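You operate a simulated robot arm through the tools that you are given. There is no shell and no other tool.

The job below is to be done with a simulated two-armed robot. You get a single attempt, and the scene is never put back.

TASK
Hold the cake tin, wipe out its crumbs, then butter the middle of its base.
Fine: crumbs with the green sponge, butter with the blue brush; put both back where they lay. A coat counts when it lies all over at full strength: go over it till it gets no stronger. What is to be rubbed or washed off counts as gone when no trace of it is left.

It is judged by the outcome, as a careful person would: the job done as asked, and still so three seconds after it is handed in. It fails if anything else is knocked over, pushed out of place, dropped, spilled or broken.

THE ROBOT
Two 7-joint arms with two-finger parallel grippers on one trunk, on a base that drives. Base frame: it is fixed to the floor where the robot stands at the start and does not move with it; the origin is under the middle of the robot, x ahead of it, y to its left, z up. Readings come in mm, degrees, newtons and seconds.
The left shoulder is at the start at [50, 168, 1207], the right one opposite. With the tool pointing down near the work surface each hand reaches from about 220 to 660 mm from the robot's upright axis, wherever it stands, measured 20 degrees to its own side. Payload 1.57 kg a hand.
The TCP of each hand is the grasp point between the finger pads, 30 mm short of the fingertips. In the tool frame z runs along the fingers and y along their closing line. Largest opening 80 mm; finger width 17, thickness 12; the body of the gripper, 40 by 82 mm, starts 80 mm behind the TCP.
Orientation is told as [roll, pitch, yaw] about the base's x, y, z axes, in that order, counted from this pose: with the fingers straight down and closing along the base's y, the tool's x points along the base's -x, its y along +y and its z along -z.

THE INTERFACE
- The arms move only by the tool move_arm. It takes "left_deltas", "right_deltas" or both (then of equal length, played together; a hand with none holds still); each is a list of rows, each a list of 7 numbers: the shift along the base's x, y, z in m, then the turn, a rotation vector about the base's x, y, z in degrees, then the opening, from 0 (shut) to 1 (fully open). In form: [[dx, dy, dz, ax, ay, az, jaw], ...]. A call has 1 to 20 rows; each row shifts and turns the commanded pose from where the row before left it. Each row takes 0.2 s and may step no farther than 50 mm and 8.6 degrees from the row before; otherwise, or with a gripper value out of range, the whole call is refused. A pose out of reach is approached as far as the arm can. The call stops where the force on the tool passes 60 N (or 10 N more than at its start, if that is more) or the arm is blocked; 0.2 s more then pass. The fingers move at their own pace (about 45 mm/s each) and stop on an object; they squeeze with about 32 N. The grip force told is the motor's: it shows also when the fingers shut on nothing. Time passes only in rows, and 0.2 s behind the last, so rows that do not move let the fingers close. The reply holds the time, the measured pose of the TCP, the force on the tool along the base axes, the opening and the grip force, in the units named above and with some noise, with the torque about the TCP (base axes, N m) and any sound that the robot's microphone picked up.
- Cameras (640 x 400 px; columns grow to the right, rows downward): "scene" is now at [113.5, -54.5, 1433.2]; the picture's right is [-0.59, -0.81, 0.00], its down [-0.34, 0.25, -0.91] and it looks along [0.73, -0.53, -0.42] (base axes); focal length 253 px, centre (320, 200). "left" rides on the left gripper at [72, 7, -122] in its tool frame; the picture's right is [-0.09, 1.00, 0.00], its down [-0.84, -0.08, -0.54] and it looks along [-0.54, -0.05, 0.84] (tool axes); focal length 238 px, centre (320, 200). "right" rides on the right gripper at [72, -7, -122] in its tool frame; the picture's right is [0.09, 1.00, 0.00], its down [-0.84, 0.08, -0.54] and it looks along [-0.54, 0.05, 0.84] (tool axes); focal length 238 px, centre (320, 200). There is no depth. A picture from a camera that has moved, and an enlarged one, comes with that camera's place and axes in the base frame and with its lens.
- capture(camera): a new picture of that camera. The clock stands still meanwhile.
- move_column(by): slides the trunk up (or, below 0, down) by that many mm; the arms and the scene camera ride with it, the base frame stays. It gives what a move gives, with no picture.
- steer(legs): drives the robot by 1 to 6 legs, each [ahead, left, turn to the left] in mm, mm and degrees, along the robot's own axes; the way and the turn of a leg run together, so that a leg with both is an arc; at most 1500 mm and 180 degrees a leg. The arms and the cameras ride along, it lands a little off, and it stops where it bumps. It gives what a move gives.
- aim_head(pan, tilt): turns the head with the scene camera to pan (to the left, within 80 degrees either way) and tilt (down, from -29 to 69), counted from straight ahead of the robot. It gives what a move gives.
- zoom(camera, box): a new picture of the part [left, top, right, bottom] of that camera's present view, enlarged. The clock stands still meanwhile.
- sign_off(): hands the job in; it is judged then, once.

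Nothing tells you exact positions but the pictures and the camera data. Unless the task says otherwise, let go and move clear before handing in.

The tools are called after "Request:" as a command line: name --argument value ..., lists and objects as JSON in quotes. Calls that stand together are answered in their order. move_arm: Moves the arms, as the interface text tells. Its arguments: {"type":"object","properties":{"left_deltas":{"type":"array"},"right_deltas":{"type":"array"}},"required":[]} The other tools are called the same way: move_column (by) slides the trunk up or down; steer (legs) drives the base; aim_head (pan, tilt) turns the head that bears the scene camera; capture (camera) takes a picture; zoom (camera, box) takes an enlarged picture of a part of a camera's view; sign_off () hands the job in.

At the start:

```text
clock: 0.0
left_eef_pos: [344.2, -45.9, 1261.1]
left_ee_rot: [0.0, 0.0, 0.0]
left_wrist_force: [0.6, 0.7, 0.3]
left_torque: [-0.05, 0.01, 0.02]
left_gripper_width: 80.0
left_grasp_force: 0.0
right_eef_pos: [277.5, -302.1, 1291.9]
right_ee_rot: [0.1, 0.1, 0.0]
right_wrist_force: [-0.6, -0.6, -1.0]
right_torque: [0.02, 0.0, 0.02]
right_gripper_width: 80.1
right_grasp_force: 0.1
trunk travel left (down, up): [-375.0, 68.0]
robot x, y, heading: [-0.1, 0.2, 0.0]
head pan, tilt: [-36.0, 25.1]
```

scene: 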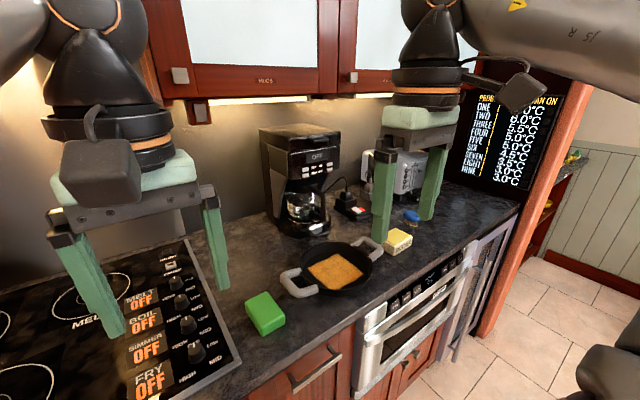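
right: 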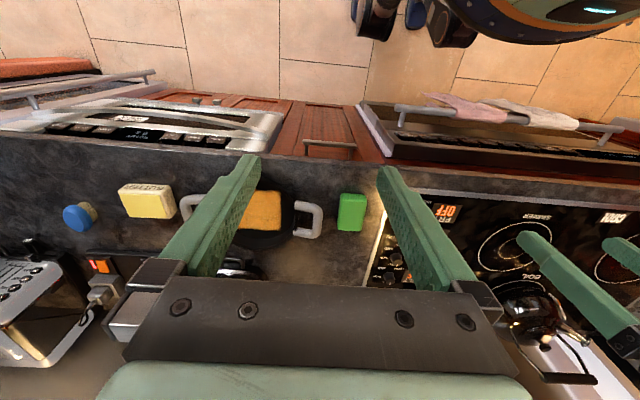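
left: 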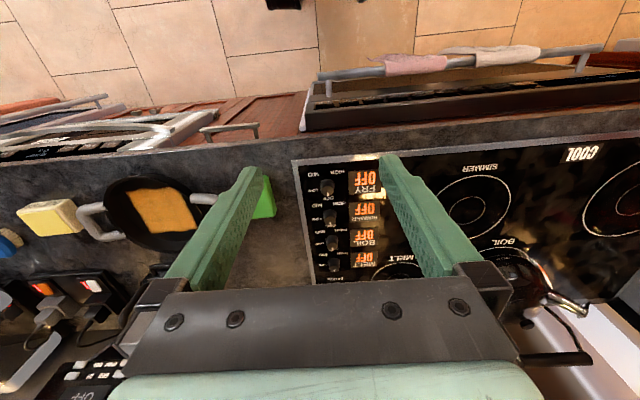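

I see a dark round tin with two grey handles and an orange-brown patch inside it, a green sponge in front of it, and a yellow block and a blue item beyond. I'll take closer looks before moving.

Request:
zoom --camera "scene" --box '[220, 180, 460, 350]'

Request:
zoom --camera "right" --box '[40, 150, 400, 300]'

Request:
zoom --camera "left" --box '[0, 150, 320, 300]'

```text
2.35 times, centred on (340, 265) of scene
camera zoom: at [113.5, -54.5, 1433.2], right [-0.59, -0.81, 0.0], down [-0.34, 0.25, -0.91], along [0.73, -0.53, -0.42], focal length 596 px, centre (273, 47)
```

zoom: 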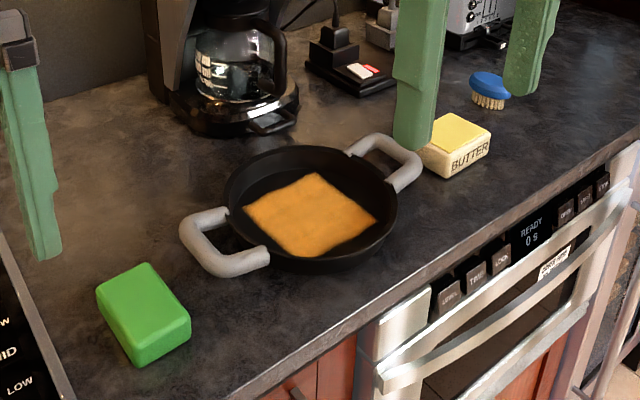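

```text
1.78 times, centred on (220, 225) of right
camera zoom: at [204.7, -309.8, 1413.0], right [-0.09, 1.0, 0.0], down [0.84, 0.08, 0.54], along [0.54, 0.05, -0.84], focal length 424 px, centre (498, 156)
```

zoom: 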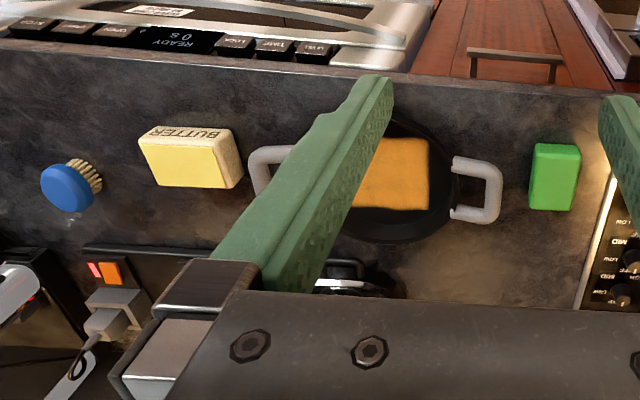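

```text
2.00 times, centred on (160, 225) of left
camera zoom: at [272.8, -38.8, 1382.4], right [0.09, 1.0, 0.0], down [0.84, -0.08, 0.54], along [0.54, -0.05, -0.84], focal length 477 px, centre (640, 150)
```

zoom: 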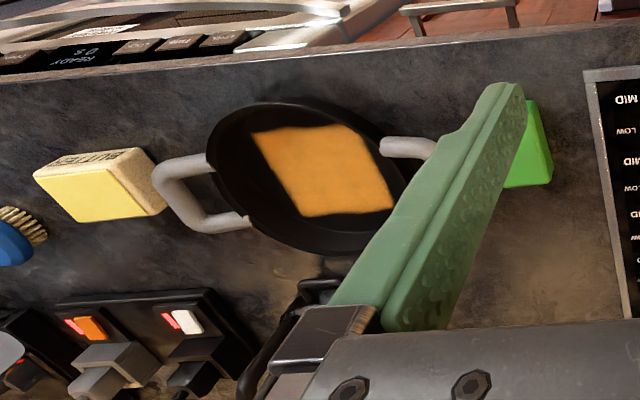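

The tin sits near (550, -432), the green sponge near (537, -201), the butter block near (547, -693) and the blue brush near (605, -861). They're too spread out to reach from here, so I'll check that the floor to the right is free before driving sideways.

Request:
aim_head --pan -75 --tilt 45

Request:
capture --camera "scene"

Request:
aim_head --pan -20 --tilt 65

Request:
capture --camera "scene"

```text
clock: 1.1
left_eef_pos: [343.7, -46.7, 1261.1]
left_ee_rot: [0.0, 0.0, 0.0]
left_wrist_force: [-0.8, 0.2, 0.1]
left_torque: [-0.02, -0.03, -0.01]
left_gripper_width: 79.7
left_grasp_force: 0.0
right_eef_pos: [275.5, -302.8, 1292.2]
right_ee_rot: [0.0, 0.0, 0.1]
right_wrist_force: [-0.9, -0.2, -0.1]
right_torque: [0.0, -0.01, 0.0]
right_gripper_width: 80.0
right_grasp_force: 0.0
trunk travel left (down, up): [-375.0, 68.0]
robot x, y, heading: [0.5, -0.5, 0.1]
head pan, tilt: [-75.0, 45.0]
```

```text
taken
camera scene: at [60.1, -78.9, 1402.8], right [-0.97, -0.26, 0.0], down [-0.18, 0.68, -0.71], along [0.18, -0.68, -0.71], focal length 253 px, centre (320, 200)
```

scene: 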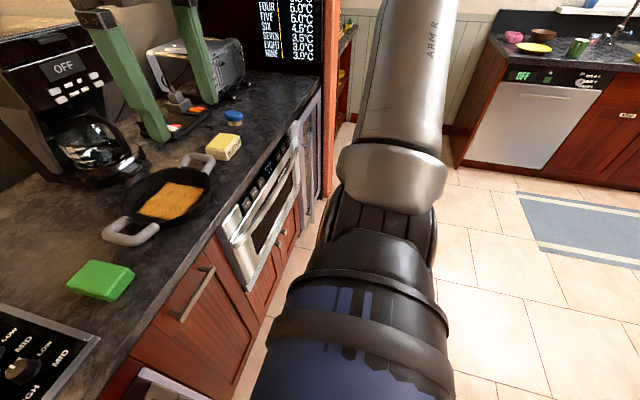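

```text
clock: 2.3
left_eef_pos: [344.9, -46.5, 1259.6]
left_ee_rot: [0.0, -0.1, -0.1]
left_wrist_force: [0.9, -0.3, -0.8]
left_torque: [-0.01, -0.02, 0.01]
left_gripper_width: 80.0
left_grasp_force: 0.2
right_eef_pos: [276.5, -301.8, 1291.0]
right_ee_rot: [0.0, 0.0, 0.0]
right_wrist_force: [-0.1, -0.3, 0.3]
right_torque: [0.0, 0.0, -0.02]
right_gripper_width: 79.8
right_grasp_force: 0.2
trunk travel left (down, up): [-375.0, 68.0]
robot x, y, heading: [0.6, 1.4, 0.1]
head pan, tilt: [-20.0, 65.0]
```

```text
taken
camera scene: at [96.0, -21.2, 1377.7], right [-0.34, -0.94, 0.0], down [-0.85, 0.31, -0.42], along [0.4, -0.14, -0.91], focal length 253 px, centre (320, 200)
```

scene: 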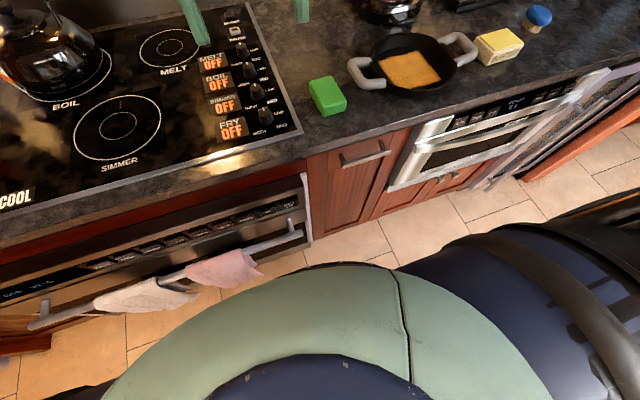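

The floor to the right is free. I'll slide the robot sideways to the right so that the tin is in front of it.

Request:
steer --legs '[[0, -450, 0]]'

Request:
aim_head --pan 0 --tilt 55

Request:
capture --camera "scene"

Request:
capture --camera "right"

Request:
capture --camera "left"

```text
clock: 6.8
left_eef_pos: [344.9, -498.1, 1260.8]
left_ee_rot: [0.1, -0.1, 0.1]
left_wrist_force: [1.0, 0.1, 0.0]
left_torque: [-0.03, 0.0, 0.0]
left_gripper_width: 80.1
left_grasp_force: 0.0
right_eef_pos: [278.7, -755.6, 1290.3]
right_ee_rot: [0.1, -0.1, 0.1]
right_wrist_force: [-0.6, 0.2, -0.5]
right_torque: [0.01, 0.02, 0.03]
right_gripper_width: 79.8
right_grasp_force: 0.1
trunk travel left (down, up): [-375.0, 68.0]
robot x, y, heading: [-1.5, -451.7, 0.3]
head pan, tilt: [-20.0, 65.0]
```

```text
clock: 7.6
left_eef_pos: [346.2, -499.1, 1261.5]
left_ee_rot: [-0.1, -0.1, 0.0]
left_wrist_force: [0.0, 0.0, 0.1]
left_torque: [0.03, -0.03, 0.02]
left_gripper_width: 79.9
left_grasp_force: 0.0
right_eef_pos: [278.1, -755.7, 1291.6]
right_ee_rot: [0.0, 0.0, 0.2]
right_wrist_force: [0.5, 0.8, -0.9]
right_torque: [-0.02, -0.02, -0.01]
right_gripper_width: 79.7
right_grasp_force: 0.1
trunk travel left (down, up): [-375.0, 68.0]
robot x, y, heading: [3.5, -454.3, 0.1]
head pan, tilt: [0.0, 55.0]
```

```text
taken
camera scene: at [111.5, -453.4, 1389.3], right [0.0, -1.0, 0.0], down [-0.82, 0.0, -0.57], along [0.57, 0.0, -0.82], focal length 253 px, centre (320, 200)
```

scene: 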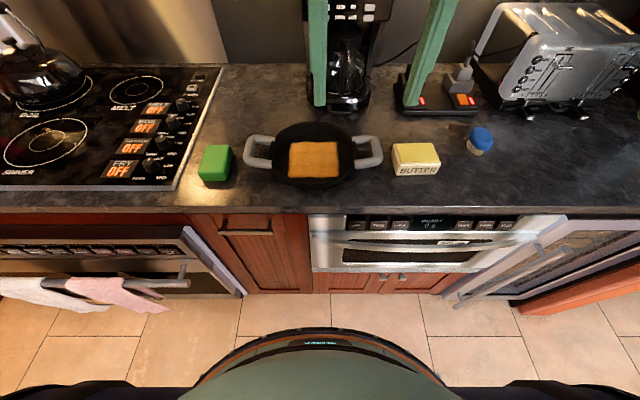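

```text
taken
camera right: at [205.5, -762.5, 1413.0], right [-0.09, 1.0, 0.0], down [0.84, 0.08, 0.54], along [0.54, 0.05, -0.84], focal length 238 px, centre (320, 200)
```

right: 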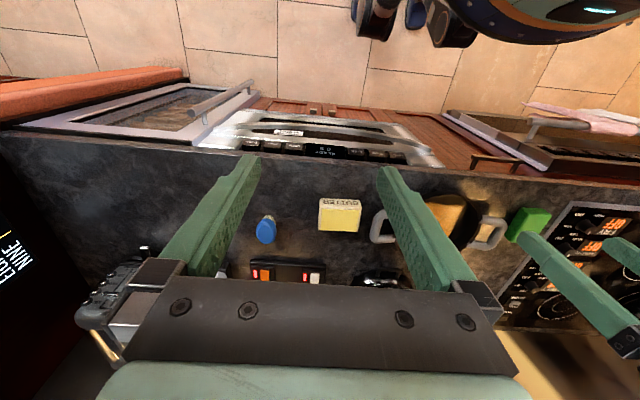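

```text
taken
camera left: at [273.2, -491.5, 1382.4], right [0.09, 1.0, 0.0], down [0.84, -0.08, 0.54], along [0.54, -0.05, -0.84], focal length 238 px, centre (320, 200)
```

left: 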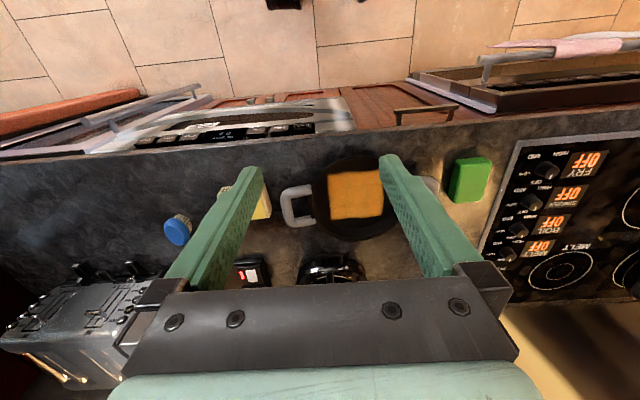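

The robot now stands roughly square with the tin. I'll zoom in for precise measurements.

Request:
zoom --camera "scene" --box '[180, 100, 400, 220]'

Request:
zoom --camera "scene" --box '[360, 100, 520, 200]'

Request:
zoom --camera "right" --box '[230, 170, 400, 290]'

Request:
zoom --camera "left" --box '[240, 130, 520, 280]'

```text
2.91 times, centred on (290, 160) of scene
camera zoom: at [111.5, -453.4, 1389.3], right [0.0, -1.0, 0.0], down [-0.82, 0.0, -0.57], along [0.57, 0.0, -0.82], focal length 737 px, centre (407, 316)
```

zoom: 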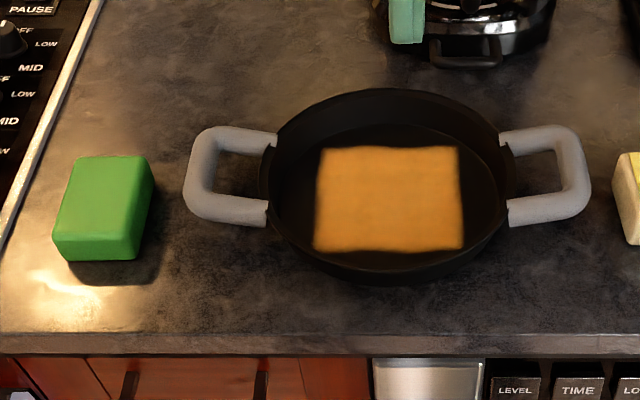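

```text
4.00 times, centred on (440, 150) of scene
camera zoom: at [111.5, -453.4, 1389.3], right [0.0, -1.0, 0.0], down [-0.82, 0.0, -0.57], along [0.57, 0.0, -0.82], focal length 1014 px, centre (-160, 400)
```

zoom: 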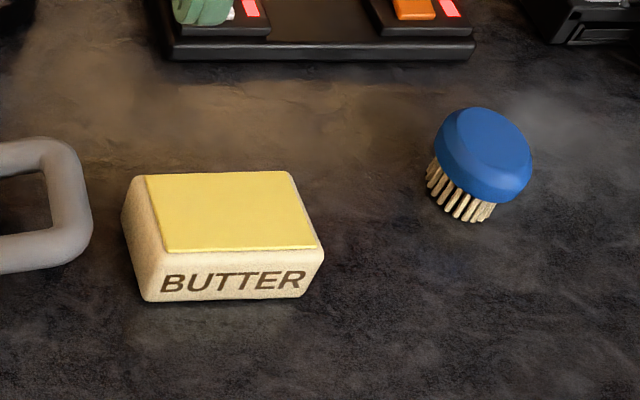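

```text
3.33 times, centred on (315, 230) of right
camera zoom: at [205.5, -762.5, 1413.0], right [-0.09, 1.0, 0.0], down [0.84, 0.08, 0.54], along [0.54, 0.05, -0.84], focal length 794 px, centre (337, 100)
```

zoom: 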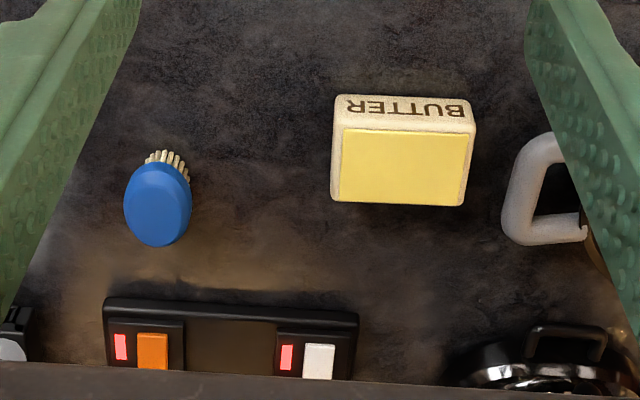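

```text
2.29 times, centred on (380, 205) of left
camera zoom: at [273.2, -491.5, 1382.4], right [0.09, 1.0, 0.0], down [0.84, -0.08, 0.54], along [0.54, -0.05, -0.84], focal length 545 px, centre (183, 189)
```

zoom: 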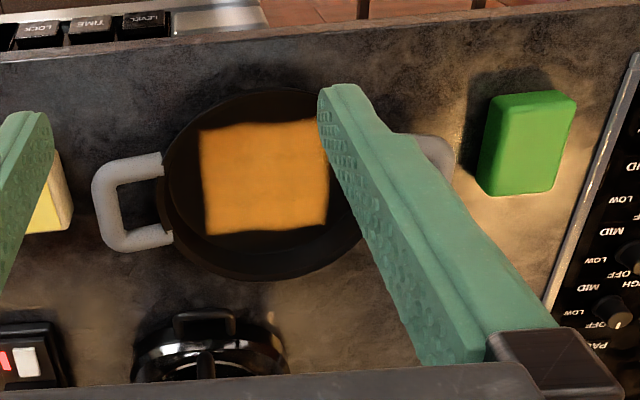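

Tin centre is about (549, -437), with handle bars at y ≈ -283 and -590. The sponge is at about (533, -210), roughly 65 mm wide and turned about 5°. I'll bring the left hand above the sponge and the right hand above the right handle, both still high.

Request:
move_arm --left_deltas '[[0.0117, 0.0181, -0.0125, 0, 0, 0, 1], [0.0117, 0.0181, -0.0125, 0, 0, 0, 1], [0.0117, 0.0181, -0.0125, 0, 0, 0, 1], [0.0117, 0.0181, -0.0125, 0, 0, 0, 1], [0.0117, 0.0181, -0.0125, 0, 0, 0, 1], [0.0117, 0.0181, -0.0125, 0, 0, 0, 1], [0.0117, 0.0181, -0.0125, 0, 0, 0, 1], [0.0117, 0.0181, -0.0125, 0, 0, 0, 1], [0.0117, 0.0181, -0.0125, 0, 0, 0, 1], [0.0117, 0.0181, -0.0125, 0, 0, 0, 1], [0.0117, 0.0181, -0.0125, 0, 0, 0, 1], [0.0117, 0.0181, -0.0125, 0, 0, 1, 1], [0.0117, 0.0181, -0.0125, 0, 0, 1, 1], [0.0117, 0.0181, -0.0125, 0, 0, 1, 1], [0.0117, 0.0181, -0.0125, 0, 0, 1, 1], [0.0117, 0.0181, -0.0125, 0, 0, 1, 1]]' --right_deltas '[[0.017, 0.0104, -0.0119, 0, 0, 0, 0.5], [0.017, 0.0104, -0.0119, 0, 0, 0, 0.5], [0.017, 0.0104, -0.0119, 0, 0, 0, 0.5], [0.017, 0.0104, -0.0119, 0, 0, 0, 0.5], [0.017, 0.0104, -0.0119, 0, 0, 0, 0.5], [0.017, 0.0104, -0.0119, 0, 0, 0, 0.5], [0.017, 0.0104, -0.0119, 0, 0, 0, 0.5], [0.017, 0.0104, -0.0119, 0, 0, 0, 0.5], [0.017, 0.0104, -0.0119, 0, 0, 0, 0.5], [0.017, 0.0104, -0.0119, 0, 0, 0, 0.5], [0.017, 0.0104, -0.0119, 0, 0, 0, 0.5], [0.017, 0.0104, -0.0119, 0, 0, 0, 0.5], [0.017, 0.0104, -0.0119, 0, 0, 0, 0.5], [0.017, 0.0104, -0.0119, 0, 0, 0, 0.5], [0.017, 0.0104, -0.0119, 0, 0, 0, 0.5], [0.017, 0.0104, -0.0119, 0, 0, 0, 0.5]]'

Request:
capture --camera "left"

Request:
capture --camera "right"

Request:
capture --camera "scene"

```text
clock: 11.0
left_eef_pos: [532.1, -210.0, 1059.6]
left_ee_rot: [0.1, 0.0, 5.0]
left_wrist_force: [-0.1, -0.8, -0.4]
left_torque: [-0.03, 0.01, -0.01]
left_gripper_width: 80.2
left_grasp_force: 0.0
right_eef_pos: [500.4, -637.0, 1094.9]
right_ee_rot: [0.2, -0.1, 0.2]
right_wrist_force: [-0.1, -0.9, 0.1]
right_torque: [0.03, 0.02, 0.0]
right_gripper_width: 40.1
right_grasp_force: 0.1
right hand out of reach, approached as far as the arm can: row 13, 14, 15, 16
trunk travel left (down, up): [-375.0, 68.0]
robot x, y, heading: [-0.4, -454.8, -0.0]
head pan, tilt: [0.0, 55.0]
```

```text
taken
camera left: at [461.0, -208.5, 1181.8], right [0.0, 1.0, 0.0], down [0.84, 0.0, 0.54], along [0.54, 0.0, -0.84], focal length 238 px, centre (320, 200)
```

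left: 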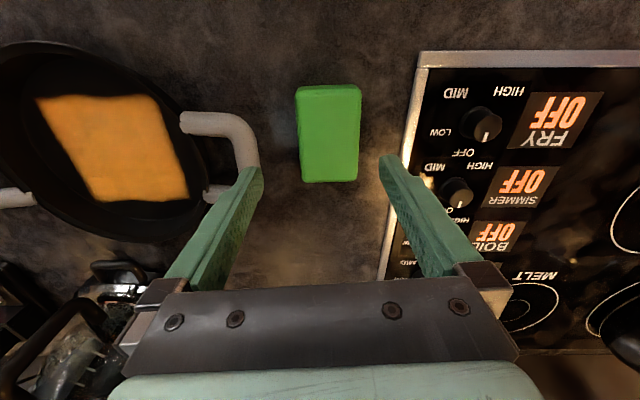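

```text
taken
camera right: at [427.8, -644.3, 1216.6], right [-0.09, 1.0, 0.0], down [0.84, 0.08, 0.54], along [0.54, 0.05, -0.84], focal length 238 px, centre (320, 200)
```

right: 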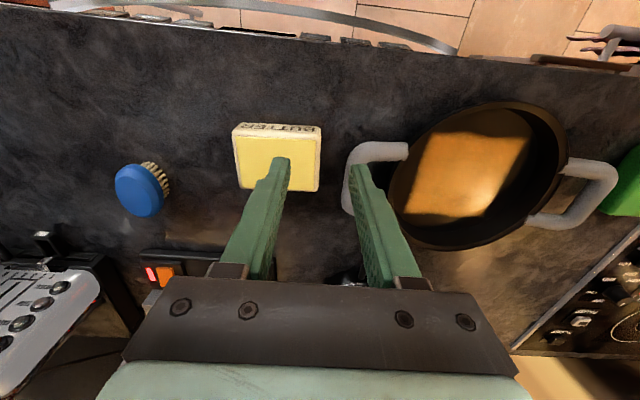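

```text
taken
camera scene: at [111.8, -453.2, 1389.3], right [0.0, -1.0, 0.0], down [-0.82, 0.0, -0.57], along [0.57, 0.0, -0.82], focal length 253 px, centre (320, 200)
```

scene: 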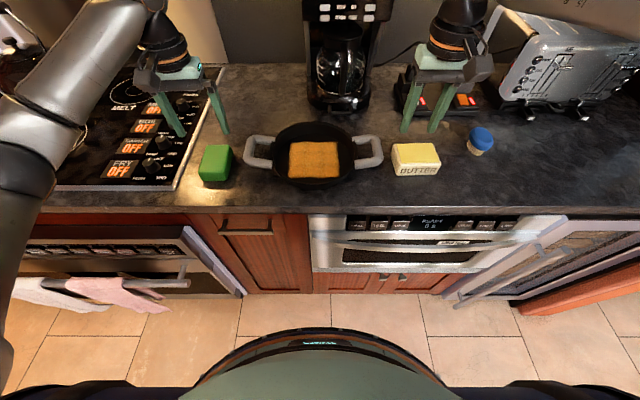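

The right hand stopped short of reach, so I'll draw both hands back a little and drive the robot about 90 mm nearer the counter. The base and chest have room there.

Request:
move_arm --left_deltas '[[-0.015, 0, 0, 0, 0, 0, 1], [-0.015, 0, 0, 0, 0, 0, 1], [-0.015, 0, 0, 0, 0, 0, 1], [-0.015, 0, 0, 0, 0, 0, 1], [-0.015, 0, 0, 0, 0, 0, 1], [-0.015, 0, 0, 0, 0, 0, 1]]' --right_deltas '[[-0.02, 0, 0, 0, 0, 0, 0.5], [-0.02, 0, 0, 0, 0, 0, 0.5], [-0.02, 0, 0, 0, 0, 0, 0.5], [-0.02, 0, 0, 0, 0, 0, 0.5], [-0.02, 0, 0, 0, 0, 0, 0.5], [-0.02, 0, 0, 0, 0, 0, 0.5]]'

Request:
steer --legs '[[90, 0, 0]]'

Request:
capture --camera "scene"

Request:
capture --camera "right"

Request:
capture --camera "left"

```text
clock: 12.4
left_eef_pos: [440.6, -208.1, 1062.1]
left_ee_rot: [0.1, 0.0, 5.1]
left_wrist_force: [-0.8, 0.1, -0.3]
left_torque: [0.0, -0.03, 0.0]
left_gripper_width: 80.2
left_grasp_force: 0.0
right_eef_pos: [377.4, -636.4, 1096.6]
right_ee_rot: [0.1, 0.0, 0.2]
right_wrist_force: [-0.4, -0.2, 0.4]
right_torque: [0.01, -0.01, -0.02]
right_gripper_width: 40.0
right_grasp_force: 0.0
trunk travel left (down, up): [-375.0, 68.0]
robot x, y, heading: [1.0, -451.6, 0.2]
head pan, tilt: [0.0, 55.0]
```

```text
clock: 13.5
left_eef_pos: [531.0, -208.0, 1059.5]
left_ee_rot: [-0.1, 0.1, 5.0]
left_wrist_force: [0.4, 0.6, 0.5]
left_torque: [0.0, 0.03, -0.01]
left_gripper_width: 80.3
left_grasp_force: 0.1
right_eef_pos: [468.3, -636.4, 1097.1]
right_ee_rot: [0.0, 0.1, 0.1]
right_wrist_force: [0.2, -0.4, -1.1]
right_torque: [0.01, 0.03, 0.0]
right_gripper_width: 40.0
right_grasp_force: 0.0
trunk travel left (down, up): [-375.0, 68.0]
robot x, y, heading: [87.4, -454.2, -0.2]
head pan, tilt: [0.0, 55.0]
```

```text
taken
camera scene: at [202.2, -453.1, 1389.2], right [0.0, -1.0, 0.0], down [-0.82, 0.0, -0.57], along [0.57, 0.0, -0.82], focal length 253 px, centre (320, 200)
```

scene: 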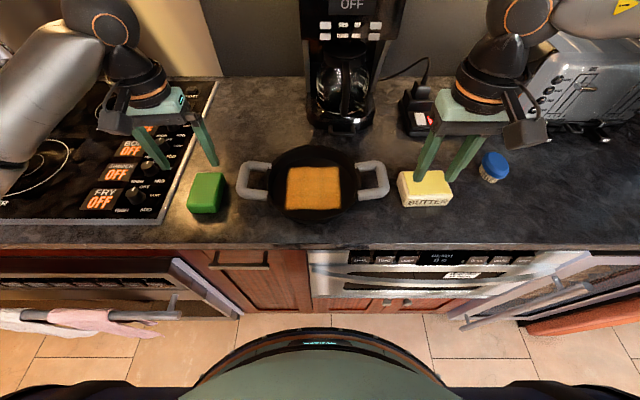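

```text
taken
camera right: at [397.3, -643.1, 1218.7], right [-0.09, 1.0, 0.0], down [0.84, 0.08, 0.54], along [0.54, 0.05, -0.84], focal length 238 px, centre (320, 200)
```

right: 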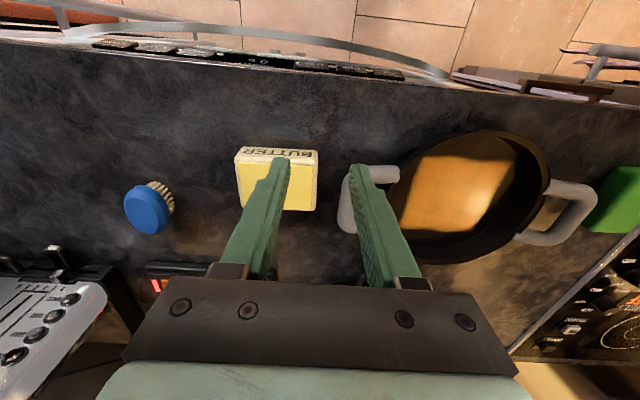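

```text
taken
camera left: at [459.4, -207.0, 1181.8], right [0.0, 1.0, 0.0], down [0.84, 0.0, 0.54], along [0.54, 0.0, -0.84], focal length 238 px, centre (320, 200)
```

left: 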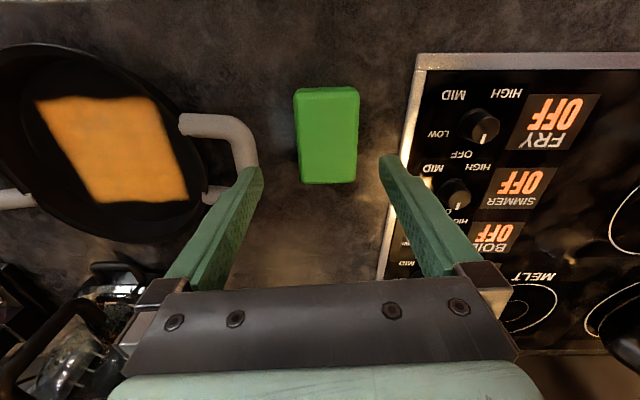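

Request:
zoom --camera "scene" --box '[170, 130, 400, 250]'

Request:
zoom --camera "left" --box '[160, 60, 440, 220]'

Request:
zoom --camera "right" --box '[320, 110, 620, 290]'

```text
2.78 times, centred on (285, 190) of scene
camera zoom: at [202.2, -453.1, 1389.2], right [0.0, -1.0, 0.0], down [-0.82, 0.0, -0.57], along [0.57, 0.0, -0.82], focal length 705 px, centre (417, 228)
```

zoom: 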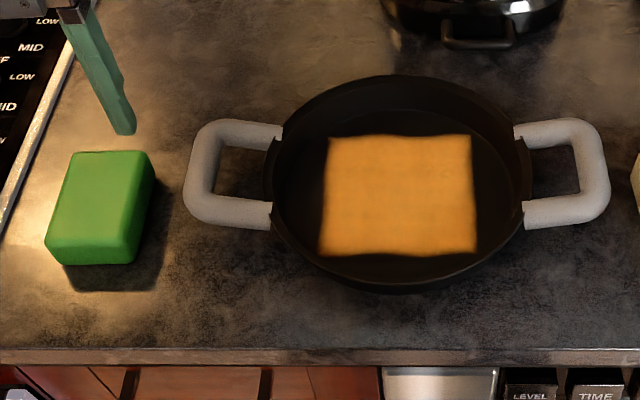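

```text
2.29 times, centred on (300, 140) of left
camera zoom: at [459.4, -207.0, 1181.8], right [0.0, 1.0, 0.0], down [0.84, 0.0, 0.54], along [0.54, 0.0, -0.84], focal length 545 px, centre (366, 337)
```

zoom: 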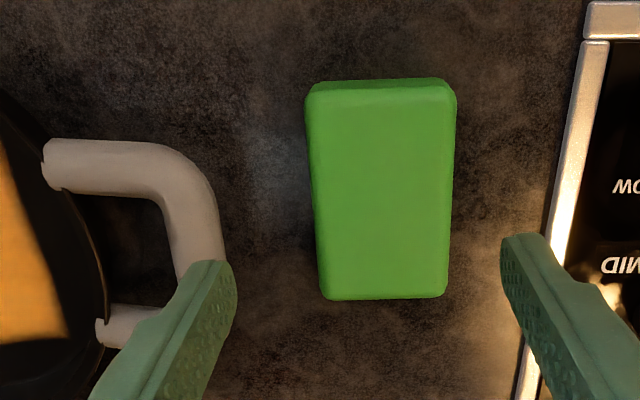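

```text
2.13 times, centred on (470, 200) of right
camera zoom: at [397.3, -643.1, 1218.7], right [-0.09, 1.0, 0.0], down [0.84, 0.08, 0.54], along [0.54, 0.05, -0.84], focal length 508 px, centre (0, 200)
```

zoom: 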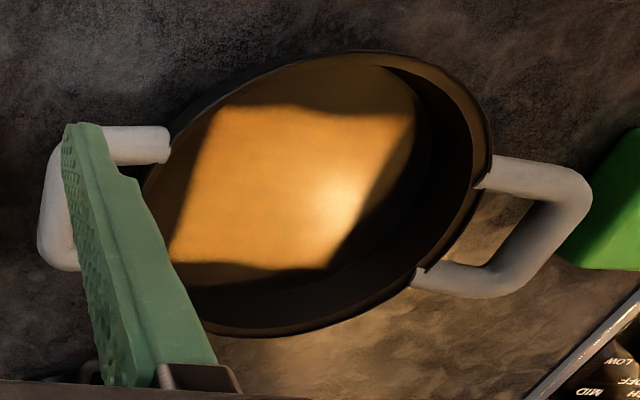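

Sponge top is at z ≈ 938, centred near (543, -199). The handle bars sit near z ≈ 960. I'll lower the left hand onto the sponge, and bring the right hand to just above the right handle.

Request:
move_arm --left_deltas '[[0.0012, 0.0009, -0.01, 0, 0, -0.3, 1], [0.0012, 0.0009, -0.01, 0, 0, -0.3, 1], [0.0012, 0.0009, -0.01, 0, 0, -0.3, 1], [0.0012, 0.0009, -0.01, 0, 0, -0.3, 1], [0.0012, 0.0009, -0.01, 0, 0, -0.3, 1], [0.0012, 0.0009, -0.01, 0, 0, -0.3, 1], [0.0012, 0.0009, -0.01, 0, 0, -0.3, 1], [0.0012, 0.0009, -0.01, 0, 0, -0.3, 1], [0.0012, 0.0009, -0.01, 0, 0, -0.3, 1], [0.0012, 0.0009, -0.0, 0, 0, -0.3, 1]]' --right_deltas '[[0.0084, 0.0042, -0.0077, 0, 0, 0, 0.5], [0.0084, 0.0042, -0.0077, 0, 0, 0, 0.5], [0.0084, 0.0042, -0.0077, 0, 0, 0, 0.5], [0.0084, 0.0042, -0.0077, 0, 0, 0, 0.5], [0.0084, 0.0042, -0.0077, 0, 0, 0, 0.5], [0.0084, 0.0042, -0.0077, 0, 0, 0, 0.5], [0.0084, 0.0042, -0.0077, 0, 0, 0, 0.5], [0.0084, 0.0042, -0.0077, 0, 0, 0, 0.5], [0.0084, 0.0042, -0.0077, 0, 0, 0, 0.5], [0.0084, 0.0042, -0.0077, 0, 0, 0, 0.5]]'

Request:
capture --camera "left"

Request:
capture --camera "right"

Request:
capture --camera "scene"

```text
clock: 15.7
left_eef_pos: [542.6, -197.1, 970.7]
left_ee_rot: [0.0, 0.0, 2.0]
left_wrist_force: [-0.5, 0.3, -1.1]
left_torque: [0.01, 0.01, 0.0]
left_gripper_width: 80.1
left_grasp_force: 0.1
right_eef_pos: [543.2, -607.9, 1022.8]
right_ee_rot: [0.1, 0.0, 0.2]
right_wrist_force: [0.0, -0.1, -0.8]
right_torque: [0.0, 0.02, -0.01]
right_gripper_width: 39.8
right_grasp_force: 0.0
right hand out of reach, approached as far as the arm can: row 9, 10
trunk travel left (down, up): [-375.0, 68.0]
robot x, y, heading: [91.6, -451.9, 0.0]
head pan, tilt: [0.0, 55.0]
```

```text
taken
camera left: at [471.1, -193.7, 1091.8], right [0.05, 1.0, 0.0], down [0.84, -0.05, 0.54], along [0.54, -0.03, -0.84], focal length 238 px, centre (320, 200)
```

left: 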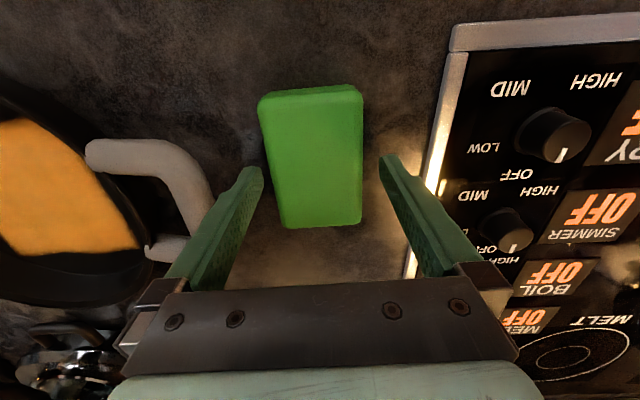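

```text
taken
camera right: at [471.3, -614.1, 1144.5], right [-0.09, 1.0, 0.0], down [0.84, 0.08, 0.54], along [0.54, 0.05, -0.84], focal length 238 px, centre (320, 200)
```

right: 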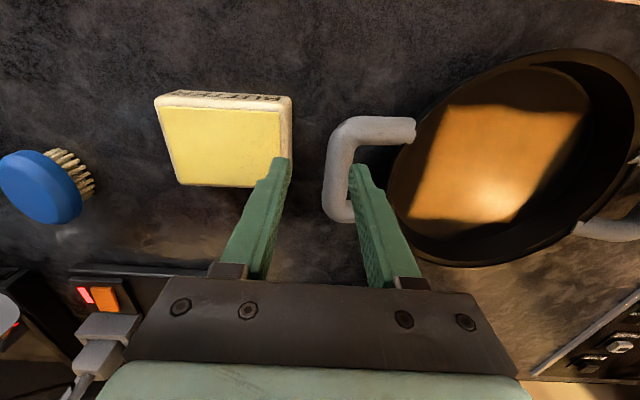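

```text
taken
camera scene: at [201.3, -453.2, 1389.3], right [0.0, -1.0, 0.0], down [-0.82, 0.0, -0.57], along [0.57, 0.0, -0.82], focal length 253 px, centre (320, 200)
```

scene: 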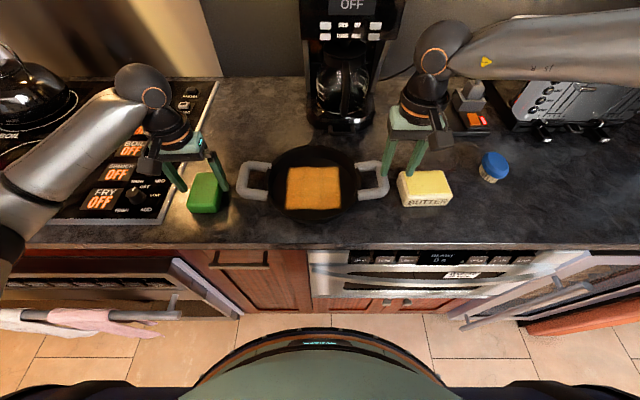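

The left hand straddles the sponge well. The right hand is stuck on a joint limit with its elbow swung out, so I'll draw it back towards the chest and inwards to see whether the arm can fold better.

Request:
move_arm --right_deltas '[[-0.02, -0.005, 0.018, 0, 0, 0, 0.5], [-0.02, 0, 0.018, 0, 0, 0, 0.5], [-0.02, 0, 0.018, 0, 0, 0, 0.5], [-0.02, 0, 0.018, 0, 0, 0, 0.5], [-0.02, 0, 0.018, 0, 0, 0, 0.5], [-0.02, 0, 0.018, 0, 0, 0, 0.5], [-0.02, 0, 0.018, 0, 0, 0, 0.5], [-0.02, 0, 0.018, 0, 0, 0, 0.5], [0, 0.02, 0.0, 0, 0, 0, 0.5], [0, 0.02, 0.0, 0, 0, 0, 0.5], [0, 0.02, 0.0, 0, 0, 0, 0.5], [0, 0.02, 0.0, 0, 0, 0, 0.5], [0, 0.02, 0.0, 0, 0, 0, 0.5]]'

Request:
capture --camera "scene"

```text
clock: 18.5
left_eef_pos: [543.5, -198.6, 970.5]
left_ee_rot: [0.1, -0.1, 2.1]
left_wrist_force: [0.5, -0.8, 0.0]
left_torque: [0.0, 0.03, -0.03]
left_gripper_width: 79.9
left_grasp_force: 0.1
right_eef_pos: [384.9, -547.0, 1166.8]
right_ee_rot: [0.0, 0.1, 0.1]
right_wrist_force: [-0.9, -0.3, 0.2]
right_torque: [0.02, 0.01, -0.02]
right_gripper_width: 40.4
right_grasp_force: 0.2
right hand out of reach, approached as far as the arm can: row 12, 13
trunk travel left (down, up): [-375.0, 68.0]
robot x, y, heading: [87.3, -451.3, 0.2]
head pan, tilt: [0.0, 55.0]
```

```text
taken
camera scene: at [201.5, -453.0, 1389.3], right [0.0, -1.0, 0.0], down [-0.82, 0.0, -0.57], along [0.57, 0.0, -0.82], focal length 253 px, centre (320, 200)
```

scene: 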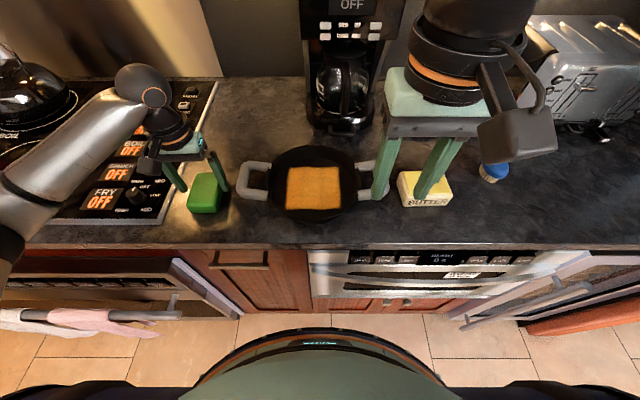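

The inward limit is the same ray every time, which suggests a wrist joint. I'll test whether turning the tool about the vertical frees it.

Request:
move_arm --right_deltas '[[0, 0, 0, 0, 0, 8, 0.5], [0, 0, 0, 0, 0, 8, 0.5], [0, 0.02, 0, 0, 0, 0, 0.5], [0, 0.02, 0, 0, 0, 0, 0.5]]'

Request:
move_arm --right_deltas '[[0, 0.02, 0, 0, 0, 0, 0.5], [0, 0.02, 0, 0, 0, 0, 0.5]]'

```text
clock: 19.5
left_eef_pos: [542.4, -198.8, 971.3]
left_ee_rot: [0.0, 0.0, 2.0]
left_wrist_force: [0.6, 0.0, -0.1]
left_torque: [0.05, -0.01, 0.01]
left_gripper_width: 79.9
left_grasp_force: 0.0
right_eef_pos: [381.2, -546.8, 1164.2]
right_ee_rot: [0.1, -0.1, 16.2]
right_wrist_force: [-0.7, 0.5, 0.1]
right_torque: [-0.02, -0.02, -0.02]
right_gripper_width: 40.1
right_grasp_force: 0.0
right hand out of reach, approached as far as the arm can: row 3, 4
trunk travel left (down, up): [-375.0, 68.0]
robot x, y, heading: [89.2, -452.1, -0.2]
head pan, tilt: [0.0, 55.0]
```

```text
clock: 20.1
left_eef_pos: [542.6, -197.8, 970.0]
left_ee_rot: [-0.1, 0.0, 2.1]
left_wrist_force: [0.2, -0.2, 0.0]
left_torque: [-0.04, 0.03, 0.01]
left_gripper_width: 79.9
left_grasp_force: 0.1
right_eef_pos: [382.0, -545.9, 1165.1]
right_ee_rot: [0.1, 0.0, 16.2]
right_wrist_force: [0.6, -0.2, -0.4]
right_torque: [0.0, 0.02, 0.01]
right_gripper_width: 40.2
right_grasp_force: 0.2
right hand out of reach, approached as far as the arm can: row 1, 2
trunk travel left (down, up): [-375.0, 68.0]
robot x, y, heading: [86.7, -457.0, 0.2]
head pan, tilt: [0.0, 55.0]
```

Turning the tool doesn't help, so the right arm simply can't go further inward than about 19° right of centre. I'll plan around that: left hand takes the sponge now, and the right hand moves outward again and holds the right handle after a small drive to the left.

Request:
move_arm --left_deltas '[[0, -0.001, -0.006, 0, 0, 0, 1], [0, -0.001, -0.006, 0, 0, 0, 1], [0, 0, -0.006, 0, 0, 0, 1], [0, 0, 0, 0, 0, 0, 0.6], [0, 0, 0, 0, 0, 0, 0.5], [0, 0, 0, 0, 0, 0, 0.4], [0, 0, 0, 0, 0, 0, 0.4], [0, 0, 0, 0, 0, 0, 0.4]]' --right_deltas '[[0, -0.015, 0, 0, 0, -4, 0.5], [0, -0.015, 0, 0, 0, -4, 0.5], [0, -0.015, 0, 0, 0, -4, 0.5], [0, -0.015, 0, 0, 0, -4, 0.5], [0, 0, 0, 0, 0, 0, 0.5], [0, 0, 0, 0, 0, 0, 0.5], [0, 0, 0, 0, 0, 0, 0.5], [0, 0, 0, 0, 0, 0, 0.5]]'

Request:
capture --camera "left"

```text
clock: 21.9
left_eef_pos: [542.1, -200.6, 953.1]
left_ee_rot: [0.0, -0.1, 2.1]
left_wrist_force: [-0.7, -0.3, 0.0]
left_torque: [0.01, -0.01, -0.02]
left_gripper_width: 60.6
left_grasp_force: 32.2
right_eef_pos: [381.8, -607.8, 1165.9]
right_ee_rot: [0.1, 0.0, 0.0]
right_wrist_force: [0.1, 0.7, -0.5]
right_torque: [0.01, 0.01, 0.02]
right_gripper_width: 39.9
right_grasp_force: 0.1
trunk travel left (down, up): [-375.0, 68.0]
robot x, y, heading: [88.7, -451.9, 0.3]
head pan, tilt: [0.0, 55.0]
```

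```text
taken
camera left: at [469.9, -195.9, 1074.6], right [0.06, 1.0, 0.0], down [0.84, -0.05, 0.54], along [0.54, -0.03, -0.84], focal length 238 px, centre (320, 200)
```

left: 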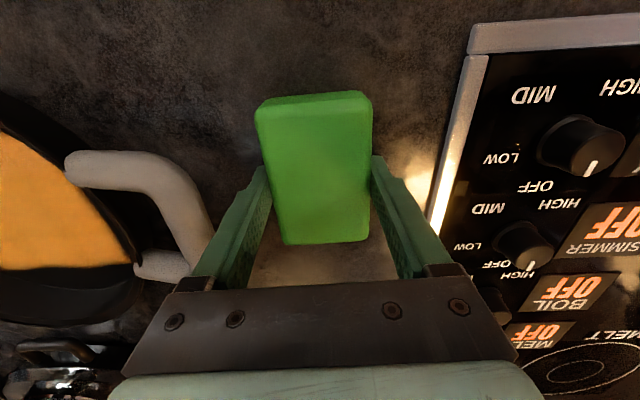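

The sponge is gripped (60.6 mm). I'll note its home as TCP (542, -200, 953), yaw 2°. Next I lift it and drive the robot about 65 mm left.

Request:
move_arm --left_deltas '[[0, 0, 0.01, 0, 0, 0, 0.3], [0, 0, 0.02, 0, 0, 0, 0.3], [0, 0, 0.02, 0, 0, 0, 0.3], [0, 0, 0.02, 0, 0, 0, 0.3], [0, 0, 0.02, 0, 0, 0, 0.3], [0, 0, 0.02, 0, 0, 0, 0.3], [0, 0, 0.02, 0, 0, 0, 0.3]]'

Request:
steer --legs '[[0, 65, 0]]'

Request:
capture --camera "scene"

```text
clock: 23.5
left_eef_pos: [541.3, -200.2, 1084.0]
left_ee_rot: [0.0, 0.0, 2.2]
left_wrist_force: [0.4, -0.2, -0.9]
left_torque: [0.03, 0.0, 0.01]
left_gripper_width: 60.5
left_grasp_force: 32.4
right_eef_pos: [381.4, -607.4, 1165.2]
right_ee_rot: [0.2, 0.1, 0.2]
right_wrist_force: [-0.5, -0.7, -0.2]
right_torque: [-0.02, 0.01, 0.0]
right_gripper_width: 40.0
right_grasp_force: 0.2
trunk travel left (down, up): [-375.0, 68.0]
robot x, y, heading: [90.4, -451.5, 0.2]
head pan, tilt: [0.0, 55.0]
```

```text
clock: 24.8
left_eef_pos: [542.3, -134.1, 1083.8]
left_ee_rot: [0.0, 0.0, 2.1]
left_wrist_force: [-0.2, 0.4, 0.6]
left_torque: [-0.05, -0.01, -0.02]
left_gripper_width: 60.4
left_grasp_force: 32.1
right_eef_pos: [382.2, -542.4, 1164.5]
right_ee_rot: [0.1, 0.0, 0.1]
right_wrist_force: [-0.6, -0.5, 0.1]
right_torque: [-0.02, 0.01, 0.02]
right_gripper_width: 40.0
right_grasp_force: 0.0
trunk travel left (down, up): [-375.0, 68.0]
robot x, y, heading: [90.5, -386.8, -0.0]
head pan, tilt: [0.0, 55.0]
```

```text
taken
camera scene: at [201.1, -387.5, 1389.3], right [0.0, -1.0, 0.0], down [-0.82, 0.0, -0.57], along [0.57, 0.0, -0.82], focal length 253 px, centre (320, 200)
```

scene: 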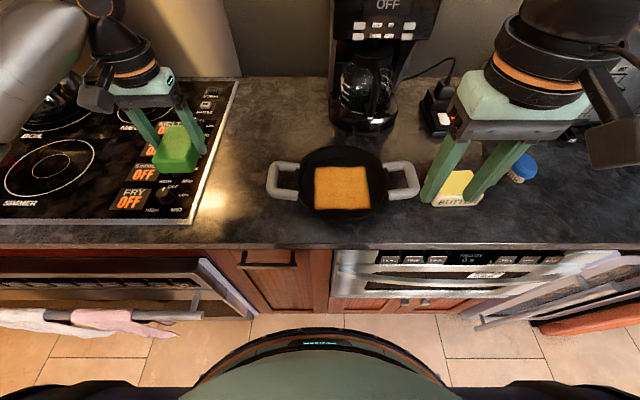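

Request:
move_arm --right_deltas '[[0.0142, -0.0044, -0.012, 0, 0, 0, 0.5], [0.0142, -0.0044, -0.012, 0, 0, 0, 0.5], [0.0142, -0.0044, -0.012, 0, 0, 0, 0.5], [0.0142, -0.0044, -0.012, 0, 0, 0, 0.5], [0.0142, -0.0044, -0.012, 0, 0, 0, 0.5], [0.0142, -0.0044, -0.012, 0, 0, 0, 0.5], [0.0142, -0.0044, -0.012, 0, 0, 0, 0.5], [0.0142, -0.0044, -0.012, 0, 0, 0, 0.5], [0.0142, -0.0044, -0.012, 0, 0, 0, 0.5], [0.0142, -0.0044, -0.012, 0, 0, 0, 0.5], [0.0142, -0.0044, -0.012, 0, 0, 0, 0.5], [0.0142, -0.0044, -0.012, 0, 0, 0, 0.5]]'

Request:
capture --camera "right"

Request:
capture --camera "scene"

```text
clock: 27.4
left_eef_pos: [542.6, -135.6, 1083.3]
left_ee_rot: [-0.1, 0.0, 2.1]
left_wrist_force: [-0.1, 0.0, -0.7]
left_torque: [-0.03, -0.03, -0.01]
left_gripper_width: 60.3
left_grasp_force: 32.1
right_eef_pos: [553.2, -595.9, 1021.7]
right_ee_rot: [0.1, 0.0, 0.1]
right_wrist_force: [0.1, 0.5, -0.6]
right_torque: [-0.04, 0.05, -0.04]
right_gripper_width: 40.1
right_grasp_force: 0.0
trunk travel left (down, up): [-375.0, 68.0]
robot x, y, heading: [93.4, -389.4, 0.1]
head pan, tilt: [0.0, 55.0]
```

```text
taken
camera right: at [480.6, -602.5, 1143.0], right [-0.09, 1.0, 0.0], down [0.84, 0.08, 0.54], along [0.54, 0.05, -0.84], focal length 238 px, centre (320, 200)
```

right: 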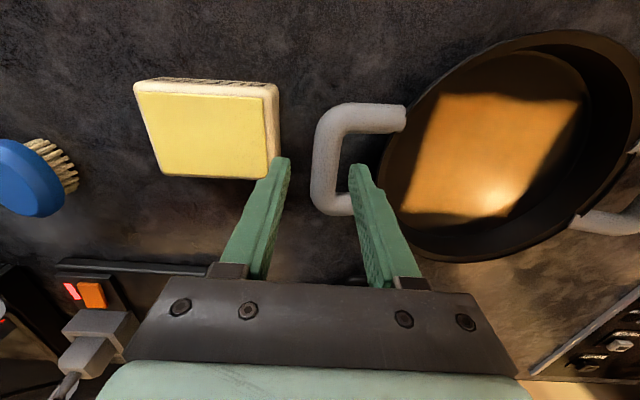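

```text
taken
camera scene: at [201.5, -388.2, 1389.3], right [0.0, -1.0, 0.0], down [-0.82, 0.0, -0.57], along [0.57, 0.0, -0.82], focal length 253 px, centre (320, 200)
```

scene: 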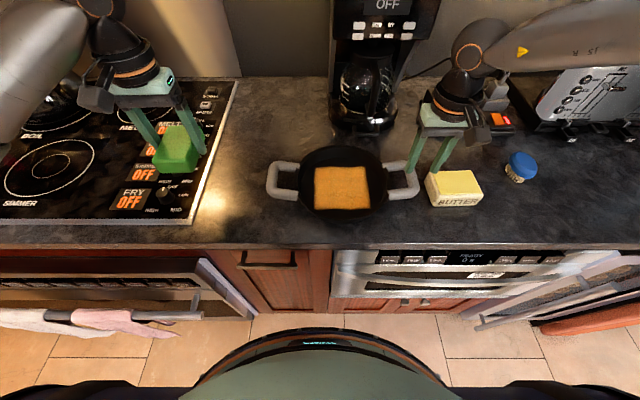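

The right handle's bar is at about (557, -590). I'll line up, narrow the fingers so they clear the butter block, go down and grip it.

Request:
move_arm --right_deltas '[[0.002, 0.003, 0, 0, 0, 0, 0.45], [0.002, 0.003, 0, 0, 0, 0, 0.45], [0, 0, -0.008, 0, 0, 0, 0.45], [0, 0, -0.008, 0, 0, 0, 0.45], [0, 0, -0.008, 0, 0, 0, 0.45], [0, 0, -0.008, 0, 0, 0, 0.45]]'

Request:
capture --camera "right"

```text
clock: 28.8
left_eef_pos: [542.0, -134.7, 1084.1]
left_ee_rot: [0.0, 0.0, 2.0]
left_wrist_force: [0.1, 0.4, 0.2]
left_torque: [0.05, 0.01, -0.02]
left_gripper_width: 60.4
left_grasp_force: 31.3
right_eef_pos: [555.0, -589.2, 989.0]
right_ee_rot: [0.1, 0.0, 0.1]
right_wrist_force: [-1.0, -0.1, 0.6]
right_torque: [0.0, 0.0, -0.03]
right_gripper_width: 36.1
right_grasp_force: 0.1
trunk travel left (down, up): [-375.0, 68.0]
robot x, y, heading: [88.2, -388.0, 0.1]
head pan, tilt: [0.0, 55.0]
```

```text
taken
camera right: at [483.6, -595.6, 1111.8], right [-0.09, 1.0, 0.0], down [0.84, 0.08, 0.54], along [0.54, 0.05, -0.84], focal length 238 px, centre (320, 200)
```

right: 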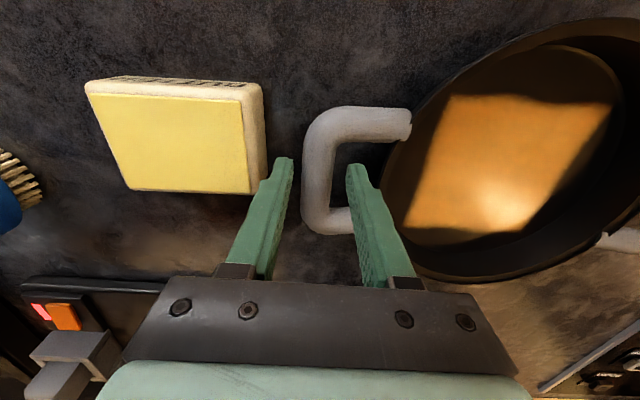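

Request:
move_arm --right_deltas '[[0.001, 0, -0.008, 0, 0, 0, 0.45], [0.001, 0, -0.008, 0, 0, 0, 0.45], [0, 0, -0.008, 0, 0, 0, 0.45], [0, 0, -0.008, 0, 0, 0, 0.45], [0, 0, 0, 0, 0, 0, 0.35], [0, 0, 0, 0, 0, 0, 0.2], [0, 0, 0, 0, 0, 0, 0.2], [0, 0, 0, 0, 0, 0, 0.1], [0, 0, 0, 0, 0, 0, 0.1]]'

Request:
capture --camera "right"

```text
clock: 30.8
left_eef_pos: [542.9, -135.9, 1083.2]
left_ee_rot: [-0.1, 0.0, 2.1]
left_wrist_force: [0.3, -0.1, 0.2]
left_torque: [-0.05, -0.04, 0.02]
left_gripper_width: 60.4
left_grasp_force: 32.2
right_eef_pos: [558.7, -590.0, 958.4]
right_ee_rot: [0.1, 0.0, 0.0]
right_wrist_force: [0.1, 0.2, 0.2]
right_torque: [-0.01, -0.07, 0.04]
right_gripper_width: 22.2
right_grasp_force: 32.0
trunk travel left (down, up): [-375.0, 68.0]
robot x, y, heading: [90.4, -389.0, 0.2]
head pan, tilt: [0.0, 55.0]
```

```text
taken
camera right: at [485.8, -595.9, 1079.8], right [-0.09, 1.0, 0.0], down [0.84, 0.08, 0.54], along [0.54, 0.05, -0.84], focal length 238 px, centre (320, 200)
```

right: 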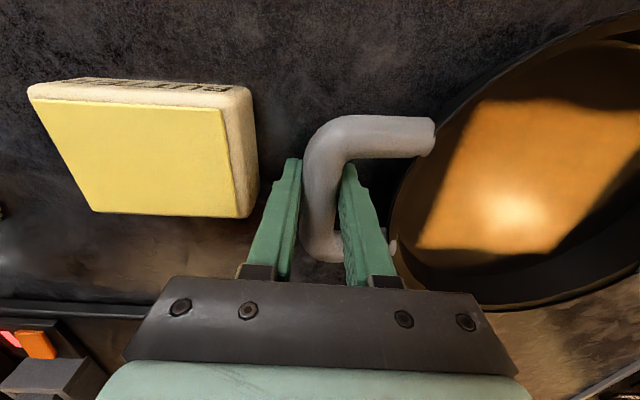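

The right hand now holds the handle. I'll carry the sponge over the tin, staying high.

Request:
move_arm --left_deltas '[[0, -0.02, -0.0015, 0, 0, 0, 0.3], [0, -0.02, -0.0015, 0, 0, 0, 0.3], [0, -0.02, -0.0015, 0, 0, 0, 0.3], [0, -0.02, -0.0015, 0, 0, 0, 0.3], [0, -0.02, -0.0015, 0, 0, 0, 0.3], [0, -0.02, -0.0015, 0, 0, 0, 0.3], [0, -0.02, -0.0015, 0, 0, 0, 0.3], [0, -0.02, -0.0015, 0, 0, 0, 0.3], [0, -0.02, -0.0015, 0, 0, 0, 0.3], [0, -0.02, -0.0015, 0, 0, 0, 0.3], [0, -0.02, -0.0015, 0, 0, 0, 0.3], [0, -0.02, -0.0015, 0, 0, 0, 0.3], [0, -0.02, -0.0015, 0, 0, 0, 0.3], [0.003, -0.02, -0.0015, 0, 0, -1, 0.3], [0.003, -0.02, -0.0015, 0, 0, -1, 0.3]]'

Request:
capture --camera "scene"

Request:
capture --camera "left"

```text
clock: 34.0
left_eef_pos: [549.6, -435.4, 1062.1]
left_ee_rot: [0.0, 0.0, 0.1]
left_wrist_force: [0.0, 0.2, 0.5]
left_torque: [0.0, 0.01, 0.03]
left_gripper_width: 60.5
left_grasp_force: 31.9
right_eef_pos: [557.6, -589.0, 958.2]
right_ee_rot: [0.0, 0.1, -0.1]
right_wrist_force: [-0.1, -0.6, -0.4]
right_torque: [0.24, 0.04, 0.08]
right_gripper_width: 22.1
right_grasp_force: 31.8
trunk travel left (down, up): [-375.0, 68.0]
robot x, y, heading: [91.9, -387.4, 0.1]
head pan, tilt: [0.0, 55.0]
```

```text
taken
camera scene: at [201.1, -388.4, 1389.4], right [0.0, -1.0, 0.0], down [-0.82, 0.0, -0.57], along [0.57, 0.0, -0.82], focal length 253 px, centre (320, 200)
```

scene: 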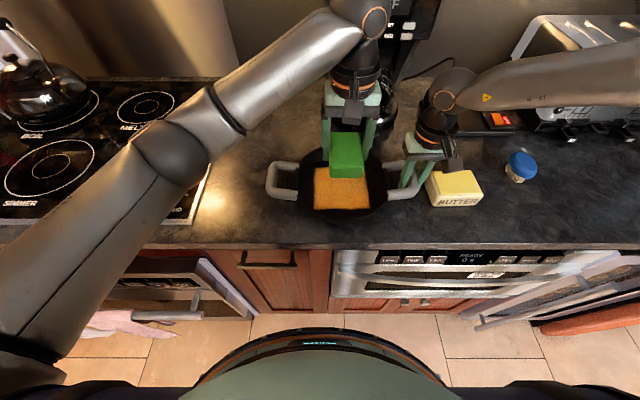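

```text
taken
camera left: at [477.2, -428.0, 1183.9], right [0.09, 1.0, 0.0], down [0.84, -0.08, 0.54], along [0.54, -0.05, -0.84], focal length 238 px, centre (320, 200)
```

left: 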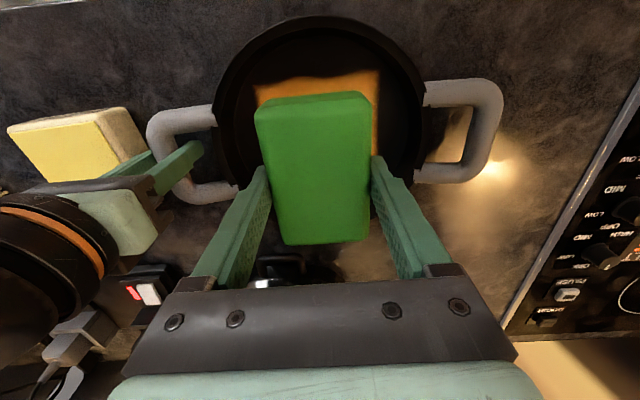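

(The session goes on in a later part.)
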